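You operate a simulated robot arm through the tools that you are given. There is no shell and no other tool.

Carry out the task below with a simulated two-armed robot. There is one attempt and no reset: what you move stays moved.

Task
Clamp the channel profile, file its burr off, then run the check bridge across.
Fine: coarse file, back on its mat afterwards; the toggle clamp stays shut; no score marks. Set down upright: coarse file.

The check looks at the end state, three seconds after you hand in, the way a careful person would. Anything else that was tipped, shoved, dropped, spilled or broken makes it a failure.

Robot
Two 7-joint arms with two-finger grippers on one trunk that stands fixed in place. Base frame: the origin is at the foot of the trunk, x ahead of it, y to its left, z up. Units: mm, degrees, N and s.
The left shoulder is at [51, 175, 1177], the right one opposite. With the tool pointing down near the work surface each hand reaches from about 100 to 860 mm from the base axis, measured 20 degrees to its own side. Payload 2.94 kg a hand.
Tool frame (each hand has its own): the origin (TCP) lies between the finger pads and is the grasp point; the fingertips stand 30 mm ahead of it; z points along the fingers, y is the line along which they close. Largest opening 138 mm; the body of the gripper starts 109 mm behind the TCP.
Orientation is told as [roll, pitch, yaw] about the base's x, y, z axes, in that order, counted from this pose: with the fingers straight down and closing along the base's y, the tool's x points along the base's -x, its y along +y and its z along -z.

Tools
- The arms move only by the tool nudge_tool. It takes "left_series", "right_series" or both (then of equal length, played together; a hand with none holds still); each is a list of rows, each an object of numbers (a shift or turn left out is 0, a gripper value left out holds the last): "x", "y", "z": the shift along the tool's x, y, z in units of 50 mm (1.0 is 50 mm); "wx", "wy", "wz": the turn, a rotation vector about the tool's x, y, z in units of 5 degrees (1.0 is 5 degrees); "grip": the finger opening in cm, from 0 to 13.8. In form: [{"x": .., "y": .., "z": .., "wx": .., "wy": .., "wz": .., "grip": ..}, ...]. A call has 1 to 20 rows; each row shifts and turns the commanded pose from where the row before left it, along the tool's axes as they then stand. A call with a number of a shift or a turn outside -1 to 1 is refused whole. A row lasts 0.2 s, in which the tool goes at most 50 mm and 8.6 degrees; a call with a longer step from one row to the next is refused whole, and so is a gripper value outside its range. Where a pose cannot be reached the arm comes as near as it can. A force on the tool above 40 N (or 10 N above the force at the start of the call, whichever is more), or a blocked arm, ends the call early, and 0.2 s more pass. Each finger halts on what it meets, pressing with about 25 N; the grip force reading is that of the motor and also rises with nothing between the fingers. The clock runs only during rows and for 0.2 s after the last one: add rows that do not move to give the fingers time. The reply holds the time, the measured pose of the TCP, the force on the tool along the base axes, the opening and the grip force, in the units named above and with some noise, with the torque about the TCP (base axes, N m) and any sound that the robot's microphone picked up.
- Cameras (640 x 400 px; columns grow to the right, rows downward): "scene" is now at [124.3, 14.7, 1651.7]; the picture's right is [0.21, -0.98, 0.00], its down [-0.74, -0.16, -0.65] and it looks along [0.64, 0.13, -0.76] (base axes); focal length 368 px, centre (320, 200). "left" rides on the left gripper at [71, -19, -146] in its tool frame; the picture's right is [0.26, 0.96, 0.00], its down [-0.85, 0.23, -0.48] and it looks along [-0.46, 0.12, 0.88] (tool axes); focal length 280 px, centre (320, 200). "right" rides on the right gripper at [71, 19, -146] in its tool frame; the picture's right is [-0.26, 0.96, 0.00], its down [-0.85, -0.23, -0.48] and it looks along [-0.46, -0.13, 0.88] (tool axes); focal length 280 px, centre (320, 200). There is no depth. A picture from a camera that has moved, and an enlarged one, comes with that camera's place and axes in the base frame and with its lens.
- capture(camera): a new picture of that camera. The clock stands still meanwhile.
- lift_body(by): slides the trunk up (or, below 0, down) by that many mm; the arms and the scene camera ride with it, the base frame stays. It gives what a move gives, with no picture.
- pan_tilt(pan, tilt): turns the head with the scene camera to pan (to the left, within 120 degrees either way) and tilt (down, from -29 to 69), counted from straight ahead of the robot. It gives what a move gives.
- close_up(camera, box): a new picture of the part [left, top, right, bottom] of that camera's present view, enlarged. The clock stands still meanwhile.
- sign_off(): hands the job in; it is judged then, once.

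Places have to be worked out from the pictures, the camera data and where the tool is seen. Open the grippers and draw the arms clear of the work before you hand the job in, unless the task says otherwise.

The tools are called after "Request:" by a JSON object that holds its "fn" and its "kwargs". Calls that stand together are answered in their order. nudge_tool: Moves the arms, as the interface text tells. Its arguments: {"type":"object","properties":{"left_series":{"type":"array","items":{"type":"object","properties":{"x":{"type":"number"},"y":{"type":"number"},"z":{"type":"number"},"wx":{"type":"number"},"wy":{"type":"number"},"wz":{"type":"number"},"grip":{"type":"number"}}}},"right_series":{"type":"array","items":{"type":"object","properties":{"x":{"type":"number"},"y":{"type":"number"},"z":{"type":"number"},"wx":{"type":"number"},"wy":{"type":"number"},"wz":{"type":"number"},"grip":{"type":"number"}}}}},"required":[]} The other tools are called the same way: lift_body (by) slides the trunk up or down; pan_tilt (pan, tilt) turns the head that bears the scene camera; capture (camera) takes a picture; close_up (camera, box) takes an enlarged picture of a part of a camera's view; sign_off () hands the job in.

At the start:

```text
t: 0.0
left_tool_pos: [388.7, 329.5, 1182.1]
left_ee_rot: [-0.1, 0.0, 0.0]
left_contact_force: [0.2, -0.4, -0.4]
left_wrist_torque: [-0.01, 0.02, -0.01]
left_grip_width: 137.8
left_grasp_force: 0.0
right_tool_pos: [581.8, -86.6, 1271.1]
right_ee_rot: [0.1, 0.0, 0.0]
right_contact_force: [0.5, -0.5, 0.1]
right_wrist_torque: [0.03, -0.01, 0.01]
right_grip_width: 138.2
right_grasp_force: 0.1
trunk travel left (down, up): [-350.0, 384.0]
head pan, tilt: [12.0, 49.4]
```

scene: 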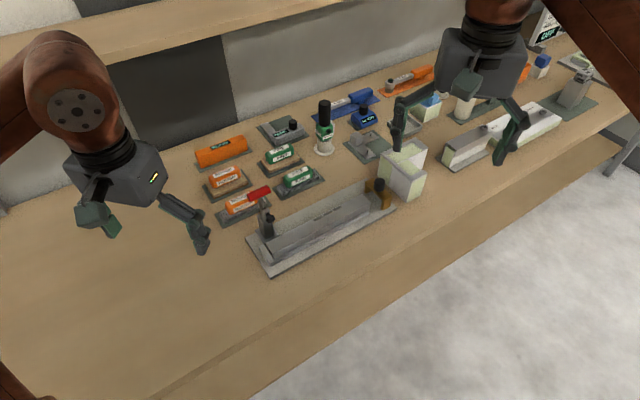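
right: 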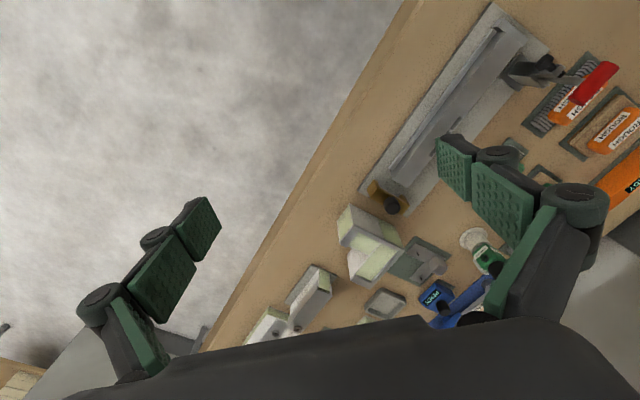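
left: 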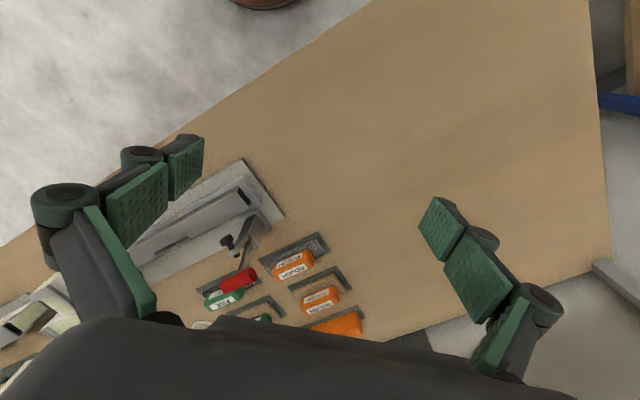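

The pictures show a bench with a fixture holding a channel profile, a toggle clamp with a red handle, and several tools on mats. I take enlarged views to read the labels and see the parts.

Request:
{"fn": "close_up", "kwargs": {"camera": "scene", "box": [180, 90, 420, 280]}}

Request:
{"fn": "close_up", "kwargs": {"camera": "scene", "box": [380, 20, 640, 200]}}

Request:
{"fn": "close_up", "kwargs": {"camera": "scene", "box": [240, 170, 410, 280]}}

Request:
{"fn": "close_up", "kwargs": {"camera": "scene", "box": [190, 120, 330, 230]}}

```text
2.11 times, centred on (300, 185) of scene
camera zoom: at [124.3, 14.7, 1651.7], right [0.21, -0.98, 0.0], down [-0.74, -0.16, -0.65], along [0.64, 0.13, -0.76], focal length 775 px, centre (362, 232)
```

zoom: 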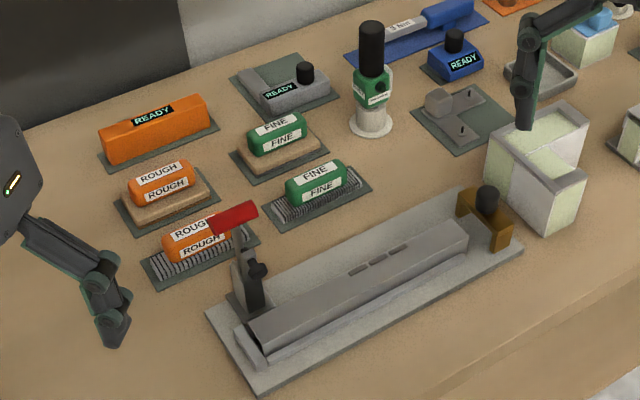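

```text
2.22 times, centred on (510, 110) of scene
camera zoom: at [124.3, 14.7, 1651.7], right [0.21, -0.98, 0.0], down [-0.74, -0.16, -0.65], along [0.64, 0.13, -0.76], focal length 818 px, centre (-102, 400)
```

zoom: 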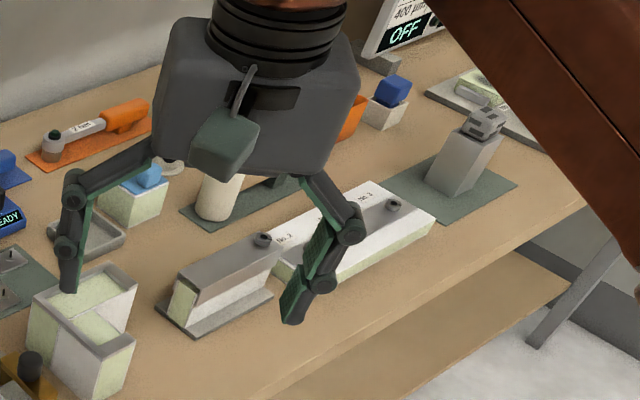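

```text
3.64 times, centred on (325, 225) of scene
camera zoom: at [124.3, 14.7, 1651.7], right [0.21, -0.98, 0.0], down [-0.74, -0.16, -0.65], along [0.64, 0.13, -0.76], focal length 1338 px, centre (302, 109)
```

zoom: 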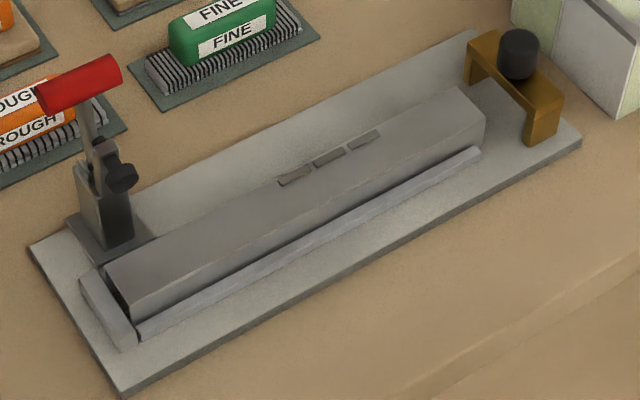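

```text
3.64 times, centred on (260, 175) of scene
camera zoom: at [124.3, 14.7, 1651.7], right [0.21, -0.98, 0.0], down [-0.74, -0.16, -0.65], along [0.64, 0.13, -0.76], focal length 1338 px, centre (538, 291)
```

zoom: 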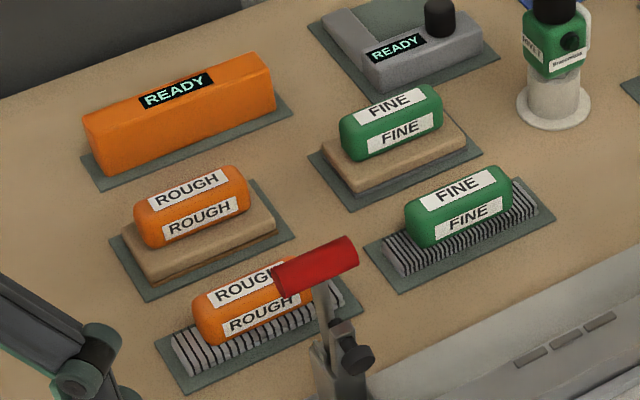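

A rough triangulation puts the fixture plate near z≈853, turned about 45° to my axes, with the coarse (ROUGH, ridged) file beside the red-handled clamp. I take enlarged wrist views to see the clamp and burr from other sides.

Request:
{"fn": "close_up", "kwargs": {"camera": "left", "box": [130, 150, 370, 340]}}

Request:
{"fn": "close_up", "kwargs": {"camera": "right", "box": [340, 0, 640, 220]}}

Request:
{"fn": "close_up", "kwargs": {"camera": "right", "box": [240, 140, 560, 340]}}

```text
2.11 times, centred on (250, 245) of left
camera zoom: at [319.8, 311.6, 1327.2], right [-0.26, 0.96, 0.0], down [0.85, 0.23, 0.48], along [0.46, 0.12, -0.88], focal length 590 px, centre (467, 105)
```

zoom: 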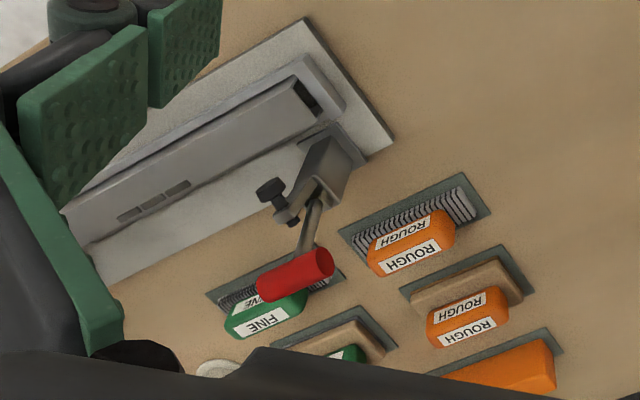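

```text
1.82 times, centred on (490, 110) of right
camera zoom: at [512.3, -67.6, 1416.9], right [0.26, 0.96, 0.0], down [0.85, -0.23, 0.48], along [0.46, -0.12, -0.88], focal length 510 px, centre (11, 364)
```

zoom: 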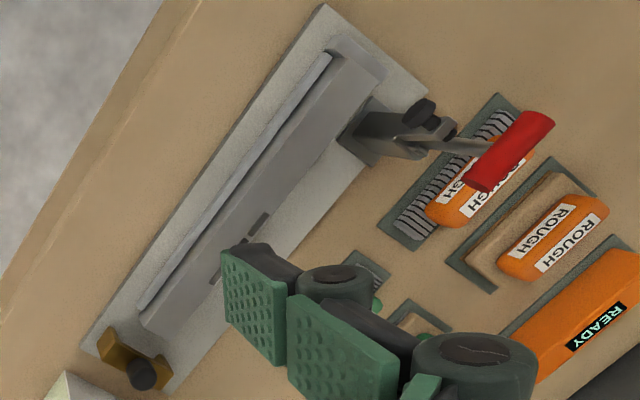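

```text
2.00 times, centred on (400, 240) of right
camera zoom: at [512.3, -67.6, 1416.9], right [0.26, 0.96, 0.0], down [0.85, -0.23, 0.48], along [0.46, -0.12, -0.88], focal length 561 px, centre (160, 120)
```

zoom: 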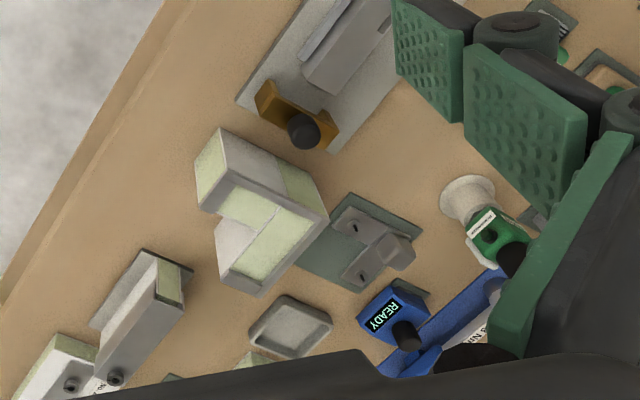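

The clamp is open, its red handle leaning back toward the tools, and the three dark bits on the profile's top look like the burr. I turn both hands 45° to line up with the fixture and bring the left one over the clamp, well above everything, for a closer look.

Request:
{"fn": "nudge_tool", "kwargs": {"left_series": [{"wz": 1}, {"wz": 1}, {"wz": 1}, {"wz": 1}, {"wz": 1}, {"wz": 1}, {"wz": 1}, {"wz": 1}, {"wz": 1}, {"x": -0.5, "y": 0.2}, {"x": -0.5, "y": 0.2}, {"x": -0.5, "y": 0.2}, {"x": -0.5, "y": 0.2}, {"x": -0.5, "y": 0.2}, {"x": -0.5, "y": 0.2}, {"x": -0.4, "y": 0.2}, {}], "right_series": [{"wz": 1}, {"wz": 1}, {"wz": 1}, {"wz": 1}, {"wz": 1}, {"wz": 1}, {"wz": 1}, {"wz": 1}, {"wz": 1}, {}, {}, {}, {}, {}, {}, {}, {}]}}

Request:
{"fn": "capture", "kwargs": {"camera": "left"}}

Request:
{"fn": "capture", "kwargs": {"camera": "right"}}

Request:
{"fn": "capture", "kwargs": {"camera": "scene"}}

```text
t: 3.6
left_tool_pos: [521.6, 209.3, 1167.9]
left_ee_rot: [0.0, -0.1, -44.8]
left_contact_force: [-1.1, -0.7, 0.4]
left_wrist_torque: [-0.01, 0.0, 0.03]
left_grip_width: 138.2
left_grasp_force: 0.0
left hand out of reach, approached as far as the arm can: row 9, 11, 12, 13, 14, 15, 16
right_tool_pos: [582.4, -85.9, 1271.7]
right_ee_rot: [0.0, 0.1, -44.9]
right_contact_force: [0.1, -0.7, 0.4]
right_wrist_torque: [-0.01, -0.01, -0.01]
right_grip_width: 137.9
right_grasp_force: 0.0
trunk travel left (down, up): [-350.0, 384.0]
head pan, tilt: [12.0, 49.4]
```

```text
taken
camera left: at [458.1, 247.0, 1312.7], right [0.49, 0.87, 0.0], down [0.76, -0.43, 0.48], along [0.41, -0.24, -0.88], focal length 280 px, centre (320, 200)
```

left: 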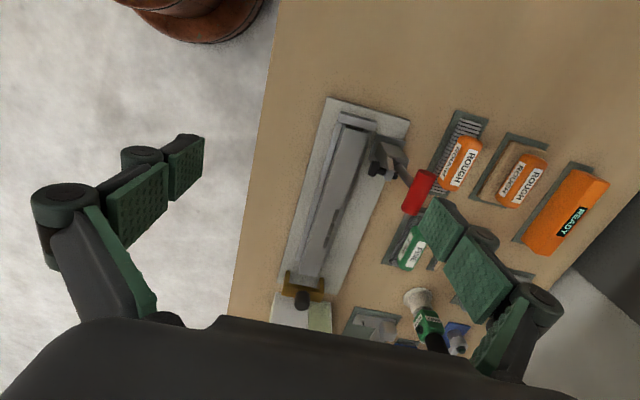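

```text
taken
camera right: at [546.5, -23.3, 1417.2], right [0.87, 0.5, 0.0], down [0.44, -0.76, 0.47], along [0.24, -0.41, -0.88], focal length 280 px, centre (320, 200)
```

right: 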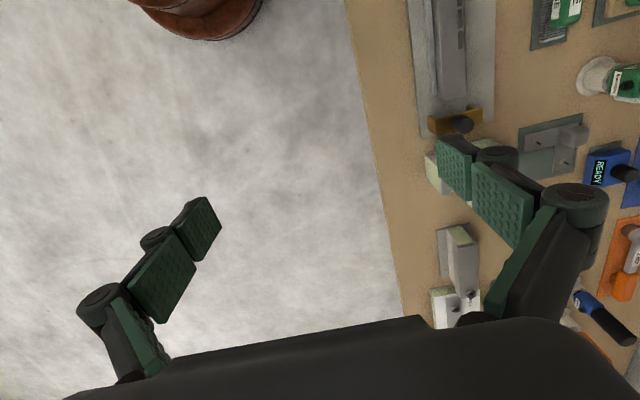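

```text
taken
camera scene: at [124.0, 15.0, 1651.7], right [0.21, -0.98, 0.0], down [-0.74, -0.16, -0.65], along [0.64, 0.13, -0.76], focal length 368 px, centre (320, 200)
```

scene: 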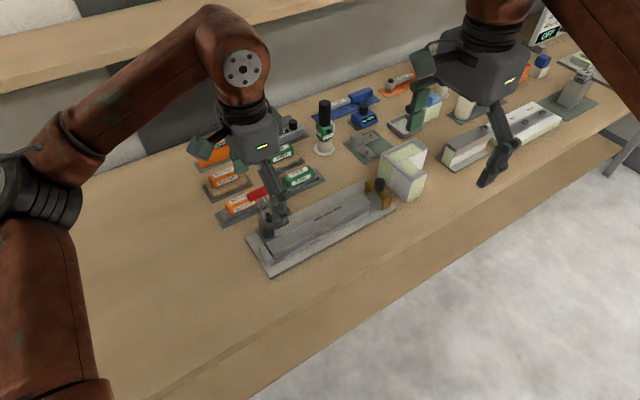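

The left hand stopped a bit short at this height but its camera sees the whole fixture; I enlarge that view to understand the clamp, profile and bridge.

Request:
{"fn": "close_up", "kwargs": {"camera": "left", "box": [270, 85, 450, 200]}}

Request:
{"fn": "close_up", "kwargs": {"camera": "left", "box": [250, 180, 450, 325]}}

Request:
{"fn": "close_up", "kwargs": {"camera": "right", "box": [390, 0, 510, 140]}}

```text
3.48 times, centred on (360, 142) of left
camera zoom: at [458.1, 247.0, 1312.7], right [0.49, 0.87, 0.0], down [0.76, -0.43, 0.48], along [0.41, -0.24, -0.88], focal length 975 px, centre (181, 400)
```

zoom: 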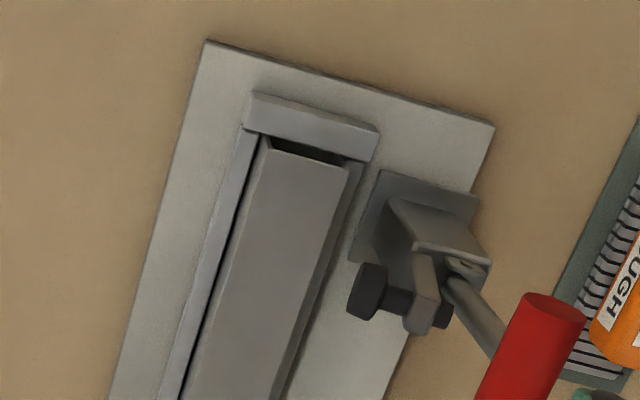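

```text
2.76 times, centred on (350, 252) of left
camera zoom: at [458.1, 247.0, 1312.7], right [0.49, 0.87, 0.0], down [0.76, -0.43, 0.48], along [0.41, -0.24, -0.88], focal length 774 px, centre (237, 55)
```

zoom: 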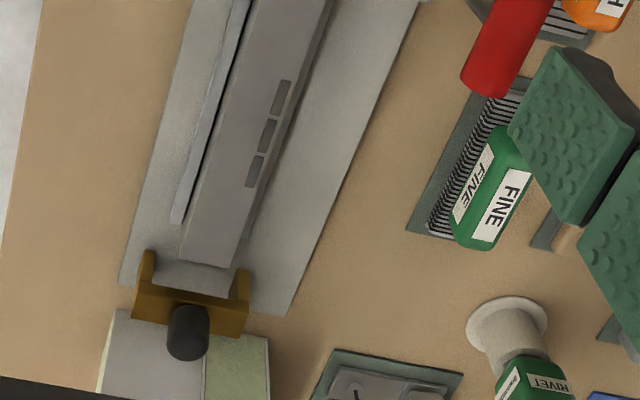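

```text
2.86 times, centred on (450, 70) of right
camera zoom: at [546.5, -23.3, 1417.2], right [0.87, 0.5, 0.0], down [0.44, -0.76, 0.47], along [0.24, -0.41, -0.88], focal length 801 px, centre (-51, 571)
```

zoom: 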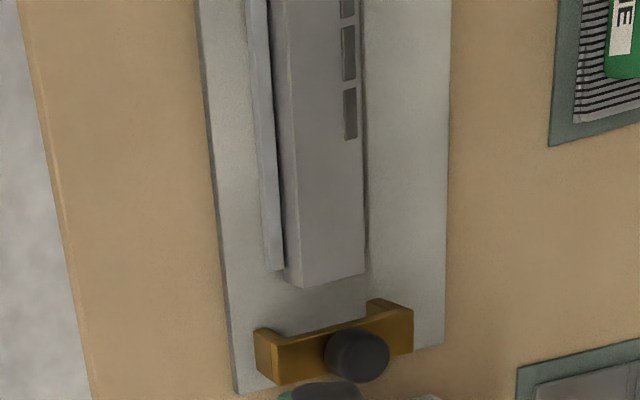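

The clamp seems to stand at about (640, 268) with an upright handle topping out near z≈1030, and its black plunger points horizontally toward the profile side. I lower the left hand on its current free column to see where the commanded pose really is.

Request:
{"fn": "nudge_tool", "kwargs": {"left_series": [{"x": 0.8}, {"x": 0.8}, {"x": 0.8}, {"z": 0.8}, {"z": 0.8}, {}]}}

```text
t: 5.0
left_tool_pos: [431.5, 286.9, 1086.2]
left_ee_rot: [-0.1, 0.0, -45.1]
left_contact_force: [-0.3, 0.3, 0.5]
left_wrist_torque: [0.05, -0.02, -0.02]
left_grip_width: 138.3
left_grasp_force: 0.0
left hand out of reach, approached as far as the arm can: row 3
right_tool_pos: [583.4, -87.5, 1271.1]
right_ee_rot: [0.0, 0.0, -45.0]
right_contact_force: [0.7, -0.6, 0.1]
right_wrist_torque: [-0.02, 0.02, 0.04]
right_grip_width: 137.8
right_grasp_force: 0.1
trunk travel left (down, up): [-350.0, 384.0]
head pan, tilt: [12.0, 49.4]
```

The commands restart from the measured pose, so I now bring the left hand to about (568, 340, 1004), off the fixture's left end, and tilt it 30° to look at the clamp from the side.

Request:
{"fn": "nudge_tool", "kwargs": {"left_series": [{"z": 0.82}, {"z": 0.82}, {"x": -0.3, "y": 0.67}, {"x": -0.3, "y": 0.67}, {"x": -0.3, "y": 0.67}, {"x": -0.28, "y": 0.67}, {"wy": -1}, {"wy": -1}, {"wy": -1}, {"wy": -1}, {"wy": -1}, {"wy": -1}, {}]}}

Request:
{"fn": "capture", "kwargs": {"camera": "left"}}

Request:
{"fn": "capture", "kwargs": {"camera": "scene"}}

```text
t: 7.8
left_tool_pos: [452.1, 265.6, 1010.8]
left_ee_rot: [-0.2, -10.0, -44.4]
left_contact_force: [0.6, 0.0, -0.3]
left_wrist_torque: [0.01, -0.03, 0.06]
left_grip_width: 138.2
left_grasp_force: 0.1
left hand out of reach, approached as far as the arm can: row 3, 4, 5, 6, 8, 9, 10, 12
right_tool_pos: [582.8, -85.6, 1270.3]
right_ee_rot: [0.1, 0.1, -45.0]
right_contact_force: [-1.1, -0.9, 0.0]
right_wrist_torque: [-0.05, 0.03, 0.0]
right_grip_width: 138.2
right_grasp_force: 0.1
trunk travel left (down, up): [-350.0, 384.0]
head pan, tilt: [12.0, 49.4]
```

```text
taken
camera left: at [371.6, 319.4, 1141.7], right [0.49, 0.87, -0.05], down [0.7, -0.36, 0.62], along [0.52, -0.34, -0.79], focal length 280 px, centre (320, 200)
```

left: 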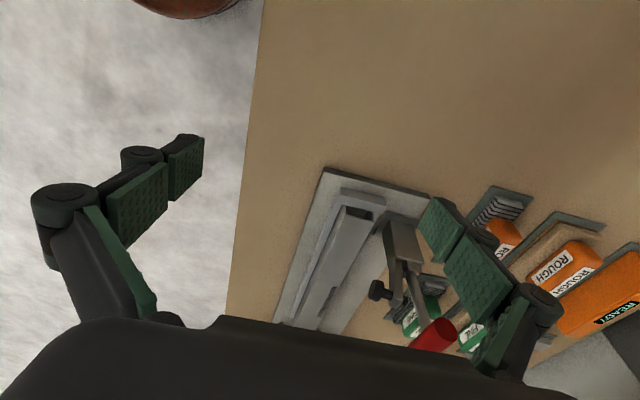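

```text
taken
camera scene: at [124.1, 15.1, 1651.7], right [0.21, -0.98, 0.0], down [-0.74, -0.16, -0.65], along [0.64, 0.13, -0.76], focal length 368 px, centre (320, 200)
```

scene: 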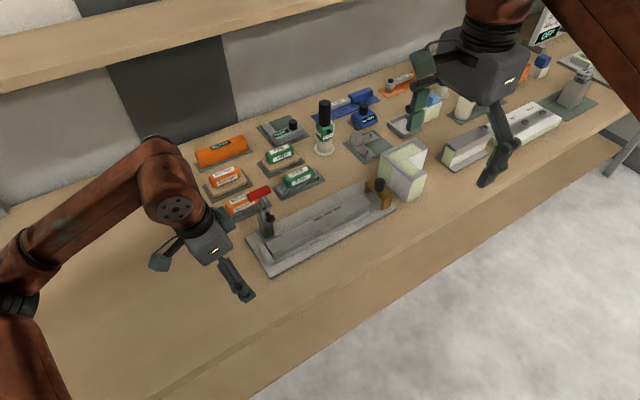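

The left hand is blocked in the v direction at yaw −45 in this arm posture. I untwist it to level and yaw 0, then try extending, to learn how its reach depends on yaw.

Request:
{"fn": "nudge_tool", "kwargs": {"left_series": [{"wy": 1}, {"wy": 1}, {"wz": -1}, {"wz": -1}, {"wz": -1}, {"wz": -1}, {"wz": -1}, {"wz": -1}, {"wz": -1}, {"wz": -1}, {"wz": -1}, {}]}}

Request:
{"fn": "nudge_tool", "kwargs": {"left_series": [{"x": -0.5, "y": 0.4}, {"x": -0.5, "y": 0.4}, {"x": -0.5, "y": 0.4}, {"x": -0.5, "y": 0.3}, {}]}}

```text
t: 10.4
left_tool_pos: [452.8, 264.7, 1011.1]
left_ee_rot: [-0.1, 0.1, 0.7]
left_contact_force: [0.1, 0.4, 0.2]
left_wrist_torque: [0.01, -0.01, -0.01]
left_grip_width: 138.1
left_grasp_force: 0.1
right_tool_pos: [583.4, -87.3, 1270.4]
right_ee_rot: [0.1, 0.1, -44.9]
right_contact_force: [-1.1, -1.1, 0.4]
right_wrist_torque: [0.0, -0.03, -0.01]
right_grip_width: 138.2
right_grasp_force: 0.0
trunk travel left (down, up): [-350.0, 384.0]
head pan, tilt: [12.0, 49.4]
```

```text
t: 11.6
left_tool_pos: [550.6, 343.5, 1011.4]
left_ee_rot: [-0.1, 0.1, 0.6]
left_contact_force: [0.7, -0.4, 0.0]
left_wrist_torque: [-0.02, 0.02, 0.01]
left_grip_width: 138.0
left_grasp_force: 0.1
right_tool_pos: [582.4, -87.8, 1270.9]
right_ee_rot: [0.1, 0.1, -45.0]
right_contact_force: [-0.2, -0.3, 0.1]
right_wrist_torque: [0.02, -0.01, -0.01]
right_grip_width: 137.9
right_grasp_force: 0.1
trunk travel left (down, up): [-350.0, 384.0]
head pan, tilt: [12.0, 49.4]
```

At yaw 0 the hand extends freely. Now I try turning to −45 here to see where the limit lies.

Request:
{"fn": "nudge_tool", "kwargs": {"left_series": [{"wz": 1}, {"wz": 1}, {"wz": 1}, {"wz": 1}, {"wz": 1}, {"wz": 1}, {"wz": 1}, {"wz": 1}, {"wz": 1}, {}]}}

```text
t: 13.8
left_tool_pos: [551.5, 341.1, 1011.7]
left_ee_rot: [-0.2, 0.0, -24.4]
left_contact_force: [-0.4, 1.2, 0.1]
left_wrist_torque: [0.02, -0.03, 0.04]
left_grip_width: 138.1
left_grasp_force: 0.0
left hand out of reach, approached as far as the arm can: row 6, 7, 8, 9
right_tool_pos: [582.8, -86.6, 1270.0]
right_ee_rot: [0.1, 0.1, -44.9]
right_contact_force: [-0.7, -0.2, 0.7]
right_wrist_torque: [0.01, 0.01, 0.02]
right_grip_width: 138.3
right_grasp_force: 0.1
trunk travel left (down, up): [-350.0, 384.0]
head pan, tilt: [12.0, 49.4]
```

The wrist limit sits near −24 here, so I try the equivalent grip orientation at +135 by turning the other way.

Request:
{"fn": "nudge_tool", "kwargs": {"left_series": [{"wz": -1}, {"wz": -1}, {"wz": -1}, {"wz": -1}, {"wz": -1}, {"wz": -1}, {"wz": -1}, {"wz": -1}, {"wz": -1}, {"wz": -1}, {"wz": -1}, {"wz": -1}, {"wz": -1}, {"wz": -1}, {"wz": -1}, {"wz": -1}, {"wz": -1}, {"wz": -1}, {"wz": -1}, {"wz": -1}]}}

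Request:
{"fn": "nudge_tool", "kwargs": {"left_series": [{"wz": -1}, {"wz": -1}, {"wz": -1}, {"wz": -1}, {"wz": -1}, {"wz": -1}, {"wz": -1}, {"wz": -1}, {"wz": -1}, {"wz": -1}, {"wz": -1}, {"wz": -1}, {}]}}

Request:
{"fn": "capture", "kwargs": {"camera": "left"}}

Request:
{"fn": "capture", "kwargs": {"camera": "scene"}}

```text
t: 18.0
left_tool_pos: [550.2, 339.1, 1011.1]
left_ee_rot: [0.1, 0.2, 75.7]
left_contact_force: [0.8, 0.1, 0.2]
left_wrist_torque: [-0.01, 0.01, 0.0]
left_grip_width: 138.1
left_grasp_force: 0.1
right_tool_pos: [581.9, -86.1, 1270.9]
right_ee_rot: [0.1, 0.1, -45.1]
right_contact_force: [0.3, 1.4, 0.4]
right_wrist_torque: [-0.04, 0.0, 0.04]
right_grip_width: 137.7
right_grasp_force: 0.0
trunk travel left (down, up): [-350.0, 384.0]
head pan, tilt: [12.0, 49.4]
```

```text
t: 20.8
left_tool_pos: [552.2, 340.8, 1010.2]
left_ee_rot: [0.2, 0.1, 135.7]
left_contact_force: [-0.2, 0.0, -0.1]
left_wrist_torque: [-0.02, 0.0, 0.04]
left_grip_width: 137.9
left_grasp_force: 0.2
right_tool_pos: [582.5, -86.7, 1270.2]
right_ee_rot: [0.0, 0.0, -45.0]
right_contact_force: [0.8, 0.0, -0.4]
right_wrist_torque: [-0.03, -0.02, -0.01]
right_grip_width: 137.7
right_grasp_force: 0.0
trunk travel left (down, up): [-350.0, 384.0]
head pan, tilt: [12.0, 49.4]
```

```text
taken
camera left: at [616.7, 306.5, 1155.8], right [-0.49, -0.87, 0.0], down [-0.77, 0.43, 0.48], along [-0.42, 0.23, -0.88], focal length 280 px, centre (320, 200)
```

left: 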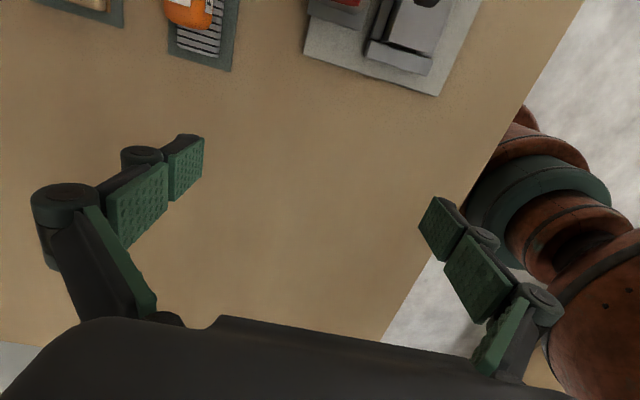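

```text
taken
camera scene: at [124.4, 14.6, 1651.7], right [0.21, -0.98, 0.0], down [-0.74, -0.16, -0.65], along [0.64, 0.13, -0.76], focal length 368 px, centre (320, 200)
```

scene: 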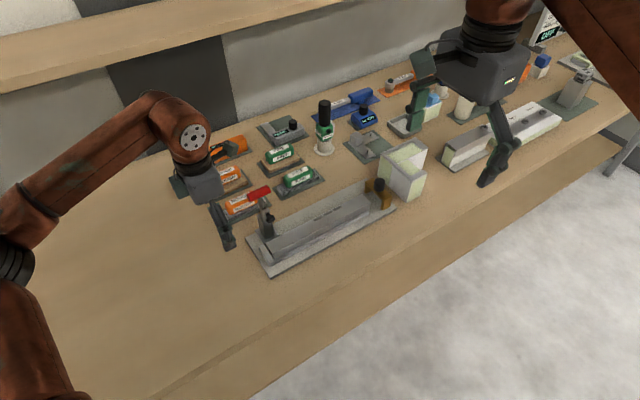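

Yaw +135 works well for the left hand (tool x is then along +u, the fixture's length, and tool y along −v). I rise and move over the fixture so its camera looks back at the clamp from the burr side.

Request:
{"fn": "nudge_tool", "kwargs": {"left_series": [{"z": -0.9}, {"z": -0.9}, {"x": 0.75}, {"x": 0.75}, {"x": 0.75}, {"x": 0.75}, {"x": 0.66}, {}]}}

Request:
{"fn": "capture", "kwargs": {"camera": "left"}}

```text
t: 22.6
left_tool_pos: [681.5, 214.0, 1101.7]
left_ee_rot: [0.3, 0.2, 135.6]
left_contact_force: [0.6, -0.2, 0.6]
left_wrist_torque: [-0.01, 0.01, 0.0]
left_grip_width: 137.9
left_grasp_force: 0.0
right_tool_pos: [582.1, -85.4, 1271.0]
right_ee_rot: [0.0, 0.1, -45.1]
right_contact_force: [-0.3, -0.2, 0.2]
right_wrist_torque: [-0.03, 0.0, -0.01]
right_grip_width: 137.9
right_grasp_force: 0.0
trunk travel left (down, up): [-350.0, 384.0]
head pan, tilt: [12.0, 49.4]
```

```text
taken
camera left: at [746.3, 179.7, 1246.5], right [-0.49, -0.87, 0.0], down [-0.77, 0.43, 0.48], along [-0.42, 0.23, -0.88], focal length 280 px, centre (320, 200)
```

left: 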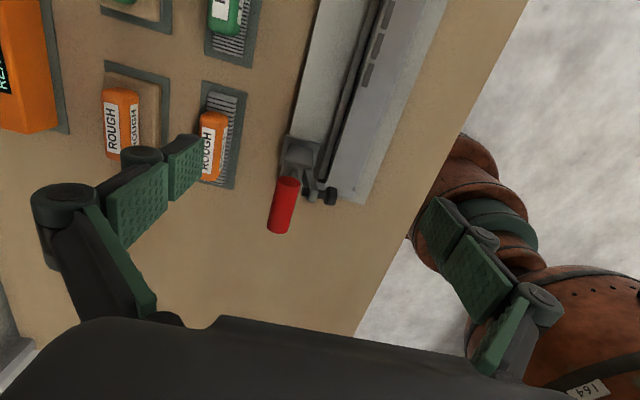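

Request:
{"fn": "close_up", "kwargs": {"camera": "left", "box": [200, 80, 400, 250]}}

Request:
{"fn": "close_up", "kwargs": {"camera": "left", "box": [280, 0, 460, 120]}}

```text
2.35 times, centred on (300, 165) of left
camera zoom: at [746.3, 179.7, 1246.5], right [-0.49, -0.87, 0.0], down [-0.77, 0.43, 0.48], along [-0.42, 0.23, -0.88], focal length 660 px, centre (367, 282)
```

zoom: 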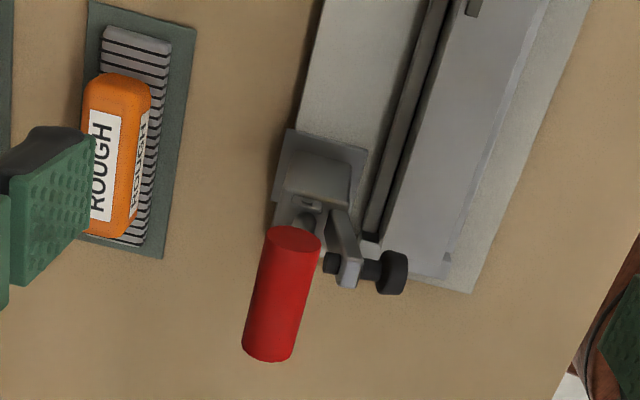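

```text
3.33 times, centred on (370, 60) of left
camera zoom: at [746.3, 179.7, 1246.5], right [-0.49, -0.87, 0.0], down [-0.77, 0.43, 0.48], along [-0.42, 0.23, -0.88], focal length 935 px, centre (153, 667)
```

zoom: 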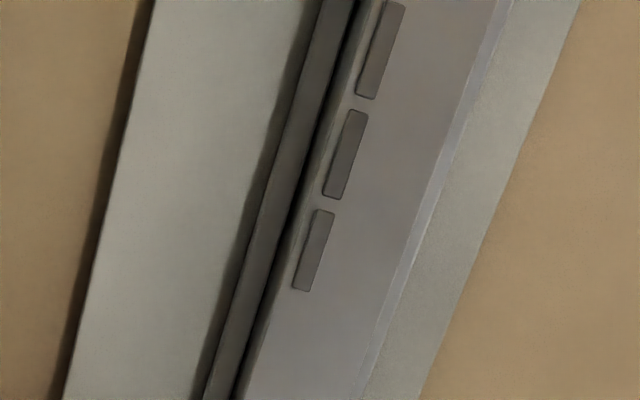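

The handle is a horizontal T-grip along the fixture length, centred near (646, 271, 1019), on an almost vertical lever above a base centred at about (642, 269). I zoom the scene camera hard onto the clamp to see the arm, plunger and hinge.

Request:
{"fn": "close_up", "kwargs": {"camera": "scene", "box": [235, 175, 305, 250]}}

Request:
{"fn": "close_up", "kwargs": {"camera": "left", "box": [260, 120, 360, 240]}}

Request:
{"fn": "close_up", "kwargs": {"camera": "scene", "box": [345, 160, 415, 215]}}

```text
5.33 times, centred on (270, 212) of scene
camera zoom: at [124.0, 15.4, 1651.7], right [0.21, -0.98, 0.0], down [-0.74, -0.16, -0.65], along [0.64, 0.13, -0.76], focal length 1963 px, centre (587, 133)
```

zoom: 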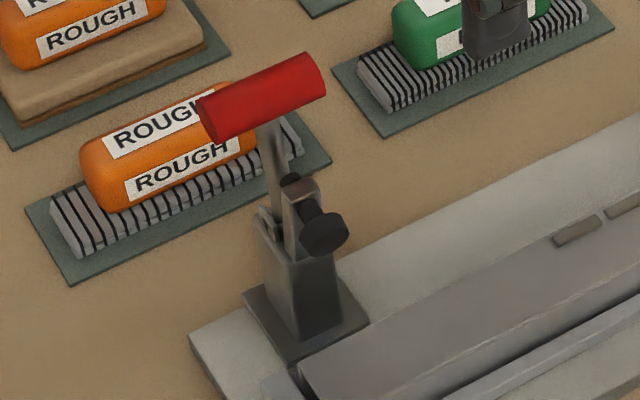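

```text
3.33 times, centred on (310, 180) of left
camera zoom: at [746.3, 179.7, 1246.5], right [-0.49, -0.87, 0.0], down [-0.77, 0.43, 0.48], along [-0.42, 0.23, -0.88], focal length 935 px, centre (353, 267)
```

zoom: 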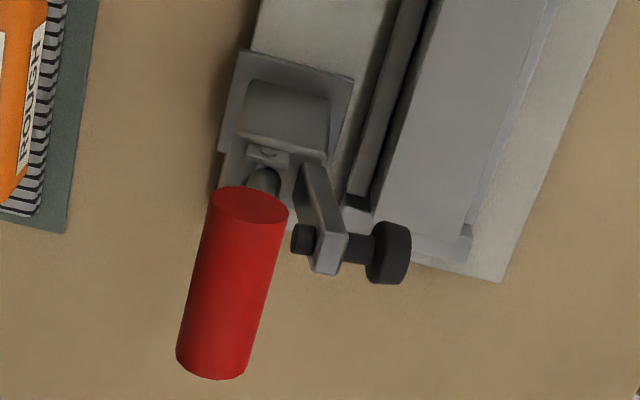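

```text
7.27 times, centred on (380, 188) of scene
camera zoom: at [124.0, 15.4, 1651.7], right [0.21, -0.98, 0.0], down [-0.74, -0.16, -0.65], along [0.64, 0.13, -0.76], focal length 2677 px, centre (-116, 291)
```

zoom: 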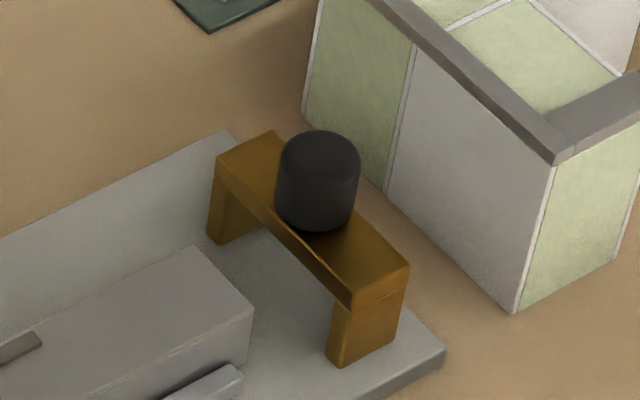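

The clamp's arm and lever both point up from a hinge near z≈918; the plunger foot is at about (614, 237, 972), so the arm must swing toward the profile. I centre the left hand over the T-grip with a 70 mm opening, still above it, and check alignment.

Request:
{"fn": "nudge_tool", "kwargs": {"left_series": [{"x": -0.5, "y": -0.15, "wz": 0.1, "grip": 7}, {"x": -0.5, "y": -0.15}, {"x": -0.3}, {}, {}, {}]}}

Request:
{"fn": "capture", "kwargs": {"camera": "left"}}

Request:
{"fn": "close_up", "kwargs": {"camera": "scene", "box": [200, 140, 320, 250]}}

```text
t: 24.0
left_tool_pos: [645.8, 270.4, 1099.1]
left_ee_rot: [0.1, 0.1, 135.1]
left_contact_force: [0.0, 0.5, 1.3]
left_wrist_torque: [0.0, 0.0, -0.01]
left_grip_width: 69.9
left_grasp_force: 0.1
right_tool_pos: [582.5, -87.9, 1271.2]
right_ee_rot: [0.1, 0.1, -44.9]
right_contact_force: [-0.5, -0.5, -0.4]
right_wrist_torque: [-0.02, 0.02, 0.0]
right_grip_width: 138.0
right_grasp_force: 0.0
trunk travel left (down, up): [-350.0, 384.0]
head pan, tilt: [12.0, 49.4]
```

```text
taken
camera left: at [710.5, 235.2, 1245.8], right [-0.5, -0.87, 0.0], down [-0.76, 0.44, 0.48], along [-0.41, 0.23, -0.88], focal length 280 px, centre (320, 200)
```

left: 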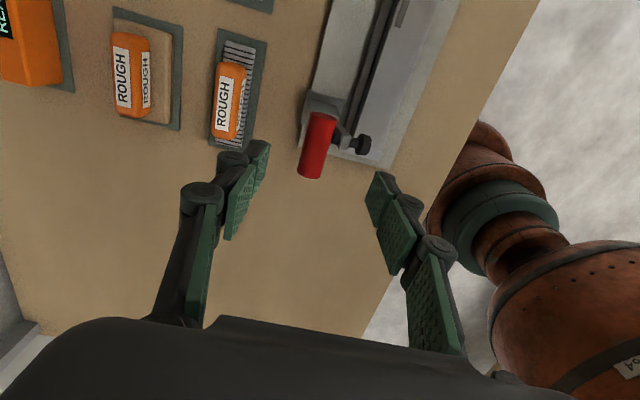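

```text
3.64 times, centred on (260, 195) of scene
camera zoom: at [124.5, 14.6, 1651.6], right [0.21, -0.98, 0.0], down [-0.74, -0.16, -0.65], along [0.64, 0.14, -0.76], focal length 1338 px, centre (538, 218)
```

zoom: 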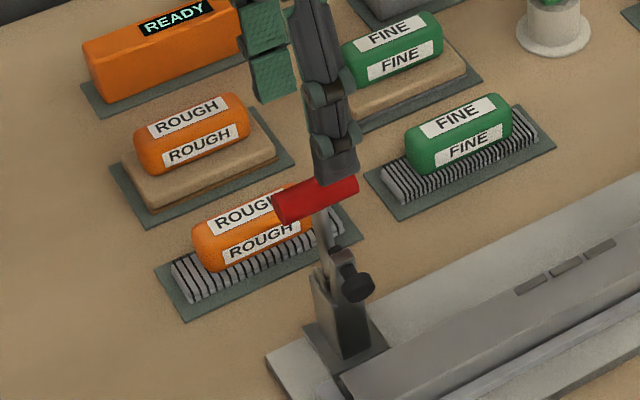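

The grip lies centred between the fingers in the left view. I lower the hand 62 mm so that the fingertips straddle the T-grip.

Request:
{"fn": "nudge_tool", "kwargs": {"left_series": [{"z": 0.4}, {"z": 0.4}, {"z": 0.4}, {}]}}

Request:
{"fn": "capture", "kwargs": {"camera": "left"}}

Request:
{"fn": "close_up", "kwargs": {"camera": "scene", "box": [200, 140, 320, 250]}}

```text
t: 25.0
left_tool_pos: [646.0, 269.3, 1040.9]
left_ee_rot: [0.1, 0.1, 135.0]
left_contact_force: [-0.4, -0.6, 0.2]
left_wrist_torque: [0.0, -0.01, -0.01]
left_grip_width: 69.9
left_grasp_force: 0.1
right_tool_pos: [582.1, -86.8, 1271.2]
right_ee_rot: [0.0, 0.1, -45.0]
right_contact_force: [-0.2, 0.6, 0.4]
right_wrist_torque: [-0.01, -0.02, 0.02]
right_grip_width: 138.1
right_grasp_force: 0.0
trunk travel left (down, up): [-350.0, 384.0]
head pan, tilt: [12.0, 49.4]
```

```text
taken
camera left: at [710.0, 234.0, 1186.0], right [-0.5, -0.87, 0.0], down [-0.76, 0.44, 0.48], along [-0.41, 0.23, -0.88], focal length 280 px, centre (320, 200)
```

left: 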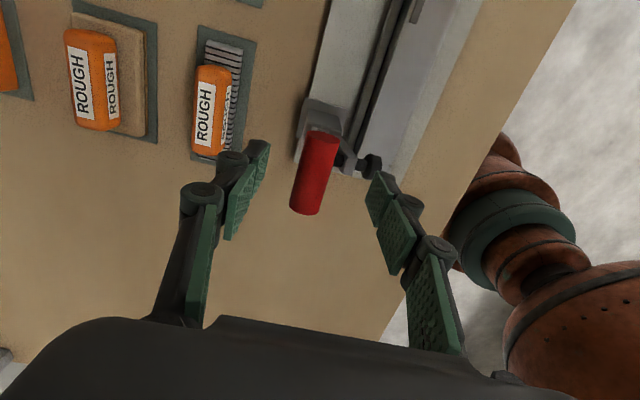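

```text
3.64 times, centred on (260, 195) of scene
camera zoom: at [124.1, 14.3, 1651.7], right [0.21, -0.98, 0.0], down [-0.74, -0.16, -0.65], along [0.64, 0.14, -0.76], focal length 1338 px, centre (538, 218)
```

zoom: 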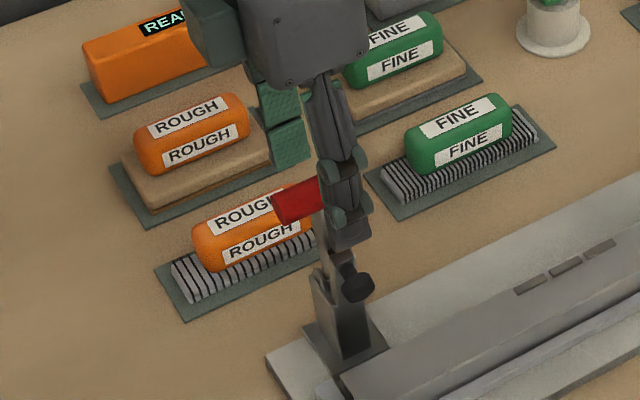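

The fingers straddle the T-grip without contact. I go 10 mm lower and push gently toward −v (the profile side) in small steps to see whether the lever yields.

Request:
{"fn": "nudge_tool", "kwargs": {"left_series": [{"z": 0.2}, {"y": 0.15}, {"y": 0.15}, {"y": 0.15}, {"y": 0.1}, {"y": 0.05}, {"y": 0.05}, {}]}}

Request:
{"fn": "close_up", "kwargs": {"camera": "scene", "box": [200, 140, 320, 250]}}

Request:
{"fn": "capture", "kwargs": {"camera": "left"}}

```text
t: 26.8
left_tool_pos: [627.5, 248.9, 1028.8]
left_ee_rot: [0.3, 0.0, 135.2]
left_contact_force: [14.2, 12.6, -1.9]
left_wrist_torque: [0.08, -0.24, -0.09]
left_grip_width: 82.2
left_grasp_force: 9.4
right_tool_pos: [585.0, -84.0, 1269.3]
right_ee_rot: [-0.1, 0.0, -45.0]
right_contact_force: [-0.6, -0.7, -0.1]
right_wrist_torque: [-0.02, 0.0, 0.04]
right_grip_width: 137.9
right_grasp_force: 0.0
trunk travel left (down, up): [-350.0, 384.0]
head pan, tilt: [12.0, 49.4]
```

```text
3.64 times, centred on (260, 195) of scene
camera zoom: at [131.2, 17.3, 1651.5], right [0.21, -0.98, 0.0], down [-0.75, -0.16, -0.65], along [0.63, 0.13, -0.76], focal length 1338 px, centre (538, 218)
```

zoom: 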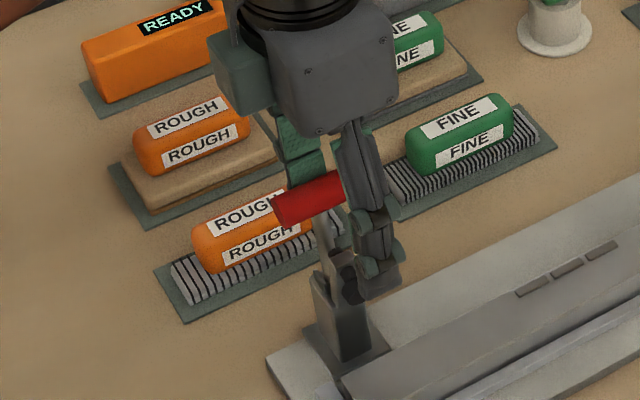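

```text
taken
camera left: at [692.6, 214.1, 1173.8], right [-0.49, -0.87, 0.0], down [-0.76, 0.44, 0.48], along [-0.42, 0.23, -0.88], focal length 280 px, centre (320, 200)
```

left: 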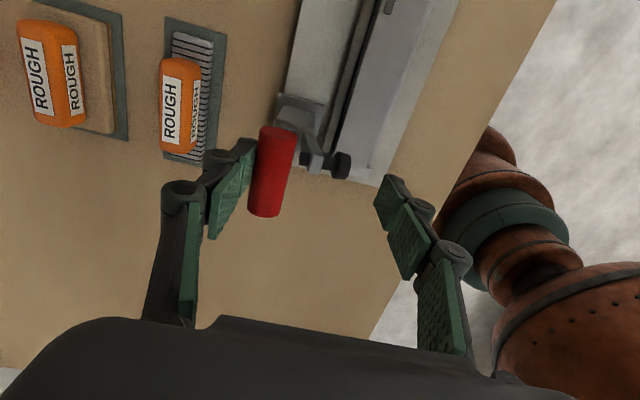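

The lever resisted 19 N toward −v without moving, so that side is its open stop. I back off and test the other direction, pushing gently toward +v.

Request:
{"fn": "nudge_tool", "kwargs": {"left_series": [{"y": -0.3}, {"y": -0.3}, {"y": -0.2}, {"y": -0.15}, {"y": -0.1}, {"y": -0.05}, {"y": -0.1}, {"y": -0.1}, {}]}}

Request:
{"fn": "close_up", "kwargs": {"camera": "scene", "box": [200, 140, 320, 250]}}

Request:
{"fn": "capture", "kwargs": {"camera": "left"}}

```text
t: 28.8
left_tool_pos: [668.8, 291.7, 1030.7]
left_ee_rot: [0.2, 0.0, 135.1]
left_contact_force: [0.5, -1.8, -1.7]
left_wrist_torque: [-0.02, -0.07, 0.0]
left_grip_width: 70.9
left_grasp_force: 1.1
right_tool_pos: [583.1, -87.2, 1271.4]
right_ee_rot: [0.1, 0.1, -45.2]
right_contact_force: [-0.4, -0.6, -0.6]
right_wrist_torque: [0.03, 0.02, -0.01]
right_grip_width: 138.0
right_grasp_force: 0.1
trunk travel left (down, up): [-350.0, 384.0]
head pan, tilt: [12.0, 49.4]
```

```text
3.64 times, centred on (260, 195) of scene
camera zoom: at [124.5, 14.4, 1651.6], right [0.21, -0.98, 0.0], down [-0.74, -0.16, -0.65], along [0.64, 0.14, -0.76], focal length 1338 px, centre (538, 218)
```

zoom: 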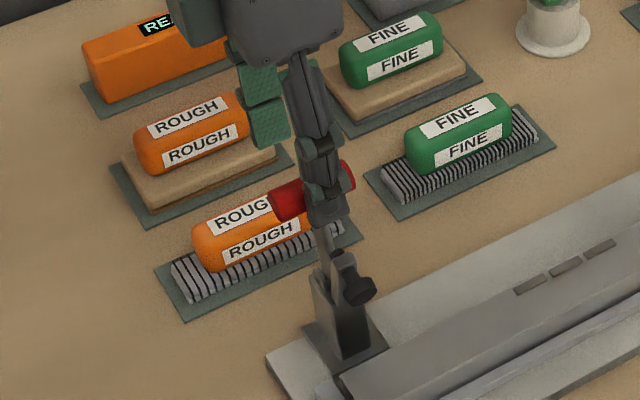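

```text
taken
camera left: at [734.1, 256.8, 1175.6], right [-0.5, -0.87, 0.0], down [-0.76, 0.44, 0.48], along [-0.41, 0.23, -0.88], focal length 280 px, centre (320, 200)
```

left: 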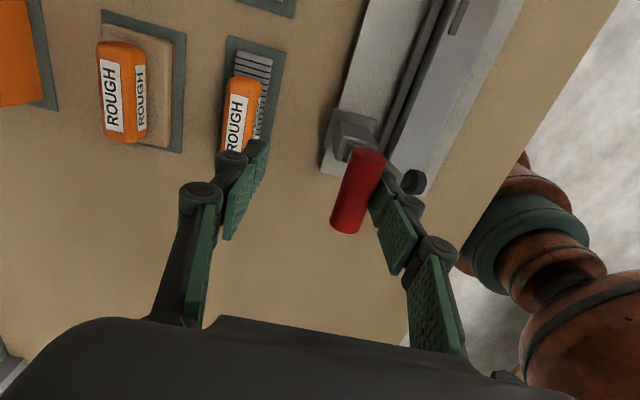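

Little resistance here; I push 20 mm further toward +v and look whether the arm follows.

Request:
{"fn": "nudge_tool", "kwargs": {"left_series": [{"y": -0.1}, {"y": -0.1}, {"y": -0.1}, {"y": -0.1}, {}]}}

Request:
{"fn": "close_up", "kwargs": {"camera": "scene", "box": [200, 140, 320, 250]}}

Request:
{"fn": "capture", "kwargs": {"camera": "left"}}

```text
t: 30.0
left_tool_pos: [685.7, 307.2, 1028.8]
left_ee_rot: [0.2, 0.1, 135.1]
left_contact_force: [-1.6, -0.5, -0.3]
left_wrist_torque: [0.0, 0.0, -0.03]
left_grip_width: 70.9
left_grasp_force: 0.3
right_tool_pos: [582.8, -87.1, 1271.1]
right_ee_rot: [0.0, 0.0, -45.0]
right_contact_force: [0.5, 1.0, -0.6]
right_wrist_torque: [-0.01, 0.0, 0.02]
right_grip_width: 138.0
right_grasp_force: 0.0
trunk travel left (down, up): [-350.0, 384.0]
head pan, tilt: [12.0, 49.4]
```

```text
3.64 times, centred on (260, 195) of scene
camera zoom: at [124.4, 14.5, 1651.7], right [0.21, -0.98, 0.0], down [-0.74, -0.16, -0.65], along [0.64, 0.14, -0.76], focal length 1338 px, centre (538, 218)
```

zoom: 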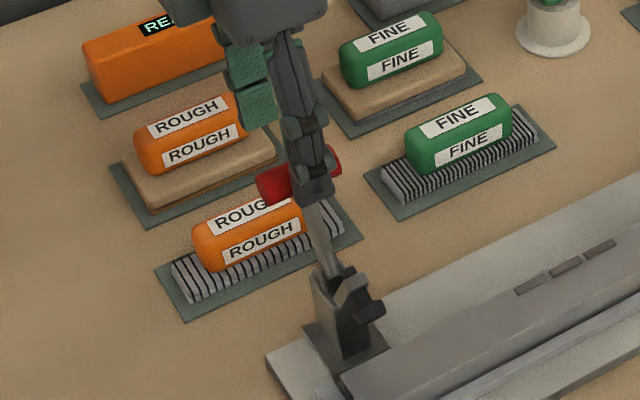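

```text
taken
camera left: at [748.7, 271.2, 1175.3], right [-0.5, -0.87, 0.0], down [-0.76, 0.44, 0.48], along [-0.41, 0.23, -0.88], focal length 280 px, centre (320, 200)
```

left: 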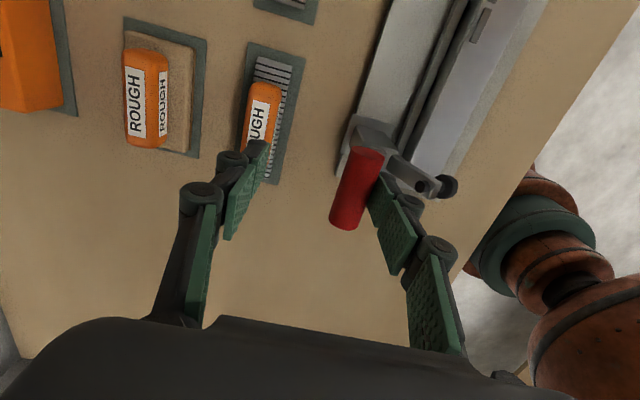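

The lever yields backward (+v) while the arm swings down toward the profile, so closing means pushing the grip back and down. I keep pushing 40 mm along the arc, lowering a little as it rotates.

Request:
{"fn": "nudge_tool", "kwargs": {"left_series": [{"y": -0.1, "z": 0.05}, {"y": -0.1, "z": 0.05}, {"y": -0.1, "z": 0.06}, {"y": -0.1, "z": 0.06}, {"y": -0.1, "z": 0.07}, {"y": -0.1, "z": 0.07}, {"y": -0.1, "z": 0.07}, {"y": -0.1, "z": 0.07}, {}]}}

Request:
{"fn": "capture", "kwargs": {"camera": "left"}}

Request:
{"fn": "close_up", "kwargs": {"camera": "scene", "box": [200, 140, 320, 250]}}

```text
t: 32.0
left_tool_pos: [713.3, 334.2, 1006.3]
left_ee_rot: [0.2, 0.0, 135.1]
left_contact_force: [0.4, 0.3, 0.6]
left_wrist_torque: [-0.02, -0.01, 0.0]
left_grip_width: 69.9
left_grasp_force: 0.0
right_tool_pos: [582.9, -86.6, 1272.0]
right_ee_rot: [0.1, 0.2, -44.9]
right_contact_force: [-1.3, -0.9, 0.6]
right_wrist_torque: [-0.02, -0.03, -0.02]
right_grip_width: 137.9
right_grasp_force: 0.1
trunk travel left (down, up): [-350.0, 384.0]
head pan, tilt: [12.0, 49.4]
```

```text
taken
camera left: at [777.4, 299.3, 1150.8], right [-0.5, -0.87, 0.0], down [-0.76, 0.44, 0.48], along [-0.41, 0.23, -0.88], focal length 280 px, centre (320, 200)
```

left: 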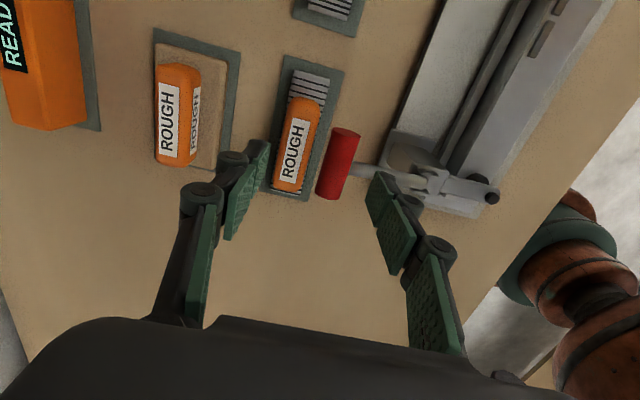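

```text
3.64 times, centred on (260, 195) of scene
camera zoom: at [124.3, 14.6, 1651.7], right [0.21, -0.98, 0.0], down [-0.74, -0.16, -0.65], along [0.64, 0.14, -0.76], focal length 1338 px, centre (538, 218)
```

zoom: 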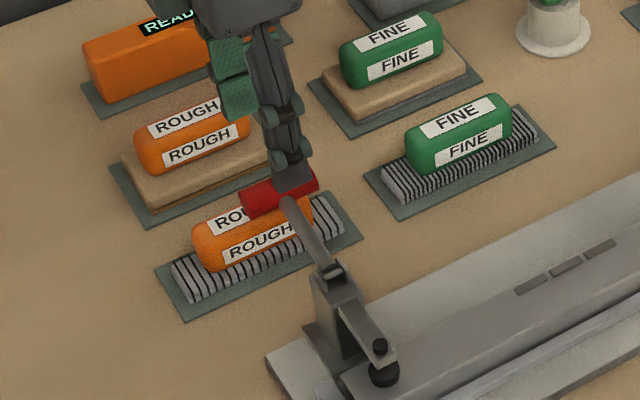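

The grip has swung over by itself to about (703, 324, 945) and the plunger is close to the profile. I raise the hand, close the fingers and come in above the grip so I can press it straight down to the locked position.

Request:
{"fn": "nudge_tool", "kwargs": {"left_series": [{"z": -0.6}, {"z": -0.3, "grip": 0}, {"y": 0.14, "grip": 0}, {"y": 0.14}, {}, {}, {}, {}, {"z": 0.4}, {}]}}

Request:
{"fn": "capture", "kwargs": {"camera": "left"}}

Request:
{"fn": "close_up", "kwargs": {"camera": "scene", "box": [220, 150, 320, 250]}}

```text
t: 34.2
left_tool_pos: [701.9, 325.0, 1031.3]
left_ee_rot: [0.2, 0.1, 135.1]
left_contact_force: [-1.3, -0.1, -0.7]
left_wrist_torque: [0.0, 0.0, 0.0]
left_grip_width: 0.2
left_grasp_force: 24.4
right_tool_pos: [582.7, -87.4, 1272.2]
right_ee_rot: [0.1, 0.1, -45.0]
right_contact_force: [-0.2, -0.4, 0.2]
right_wrist_torque: [-0.02, -0.02, -0.03]
right_grip_width: 138.0
right_grasp_force: 0.0
trunk travel left (down, up): [-350.0, 384.0]
head pan, tilt: [12.0, 49.4]
```

```text
taken
camera left: at [766.1, 289.2, 1176.0], right [-0.5, -0.87, 0.0], down [-0.76, 0.44, 0.48], along [-0.41, 0.23, -0.88], focal length 280 px, centre (320, 200)
```

left: 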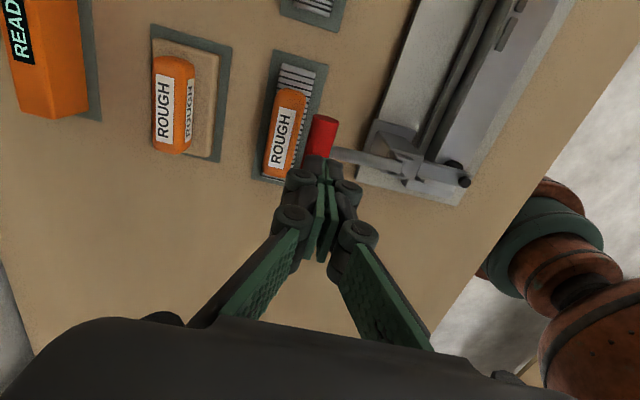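

```text
4.00 times, centred on (270, 200) of scene
camera zoom: at [124.0, 14.3, 1651.7], right [0.21, -0.98, 0.0], down [-0.74, -0.16, -0.65], along [0.64, 0.14, -0.76], focal length 1472 px, centre (520, 200)
```

zoom: 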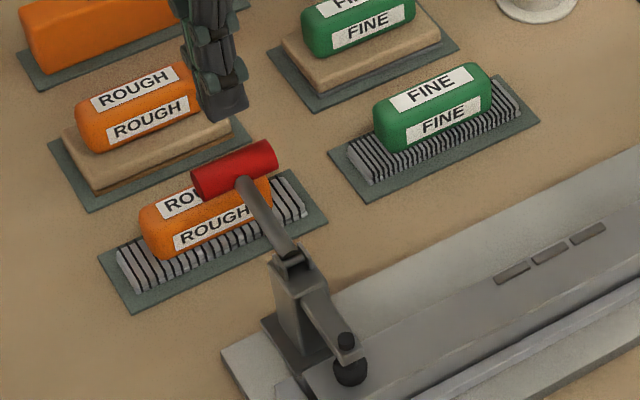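

The closed fingertips are right above the grip (top about z≈957). I press down in small steps; the force guard will stop the motion if the lever bottoms out.

Request:
{"fn": "nudge_tool", "kwargs": {"left_series": [{"z": 0.4}, {"z": 0.36}, {"z": 0.1}, {"z": 0.1}, {"z": 0.1}, {"z": 0.1}, {}]}}

Request:
{"fn": "close_up", "kwargs": {"camera": "scene", "box": [220, 150, 320, 250]}}

```text
t: 35.6
left_tool_pos: [701.9, 325.1, 983.8]
left_ee_rot: [-0.1, 0.8, 135.1]
left_contact_force: [-10.4, 0.3, 18.9]
left_wrist_torque: [0.14, 0.44, 0.05]
left_grip_width: 6.0
left_grasp_force: 28.0
right_tool_pos: [582.0, -86.7, 1272.3]
right_ee_rot: [0.1, 0.1, -45.0]
right_contact_force: [-0.3, 0.9, -0.4]
right_wrist_torque: [-0.05, 0.0, 0.0]
right_grip_width: 137.9
right_grasp_force: 0.1
trunk travel left (down, up): [-350.0, 384.0]
head pan, tilt: [12.0, 49.4]
stopped in row 7 (left hand): the force on the tool passed its limit at 43 N (the readings are from after the stop); the commanded pose is now the measured one
```

```text
4.00 times, centred on (270, 200) of scene
camera zoom: at [121.9, 14.1, 1651.8], right [0.21, -0.98, 0.0], down [-0.74, -0.16, -0.65], along [0.64, 0.14, -0.76], focal length 1472 px, centre (520, 200)
```

zoom: 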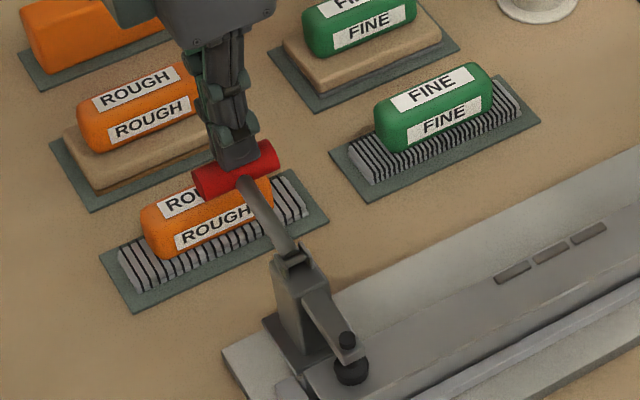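

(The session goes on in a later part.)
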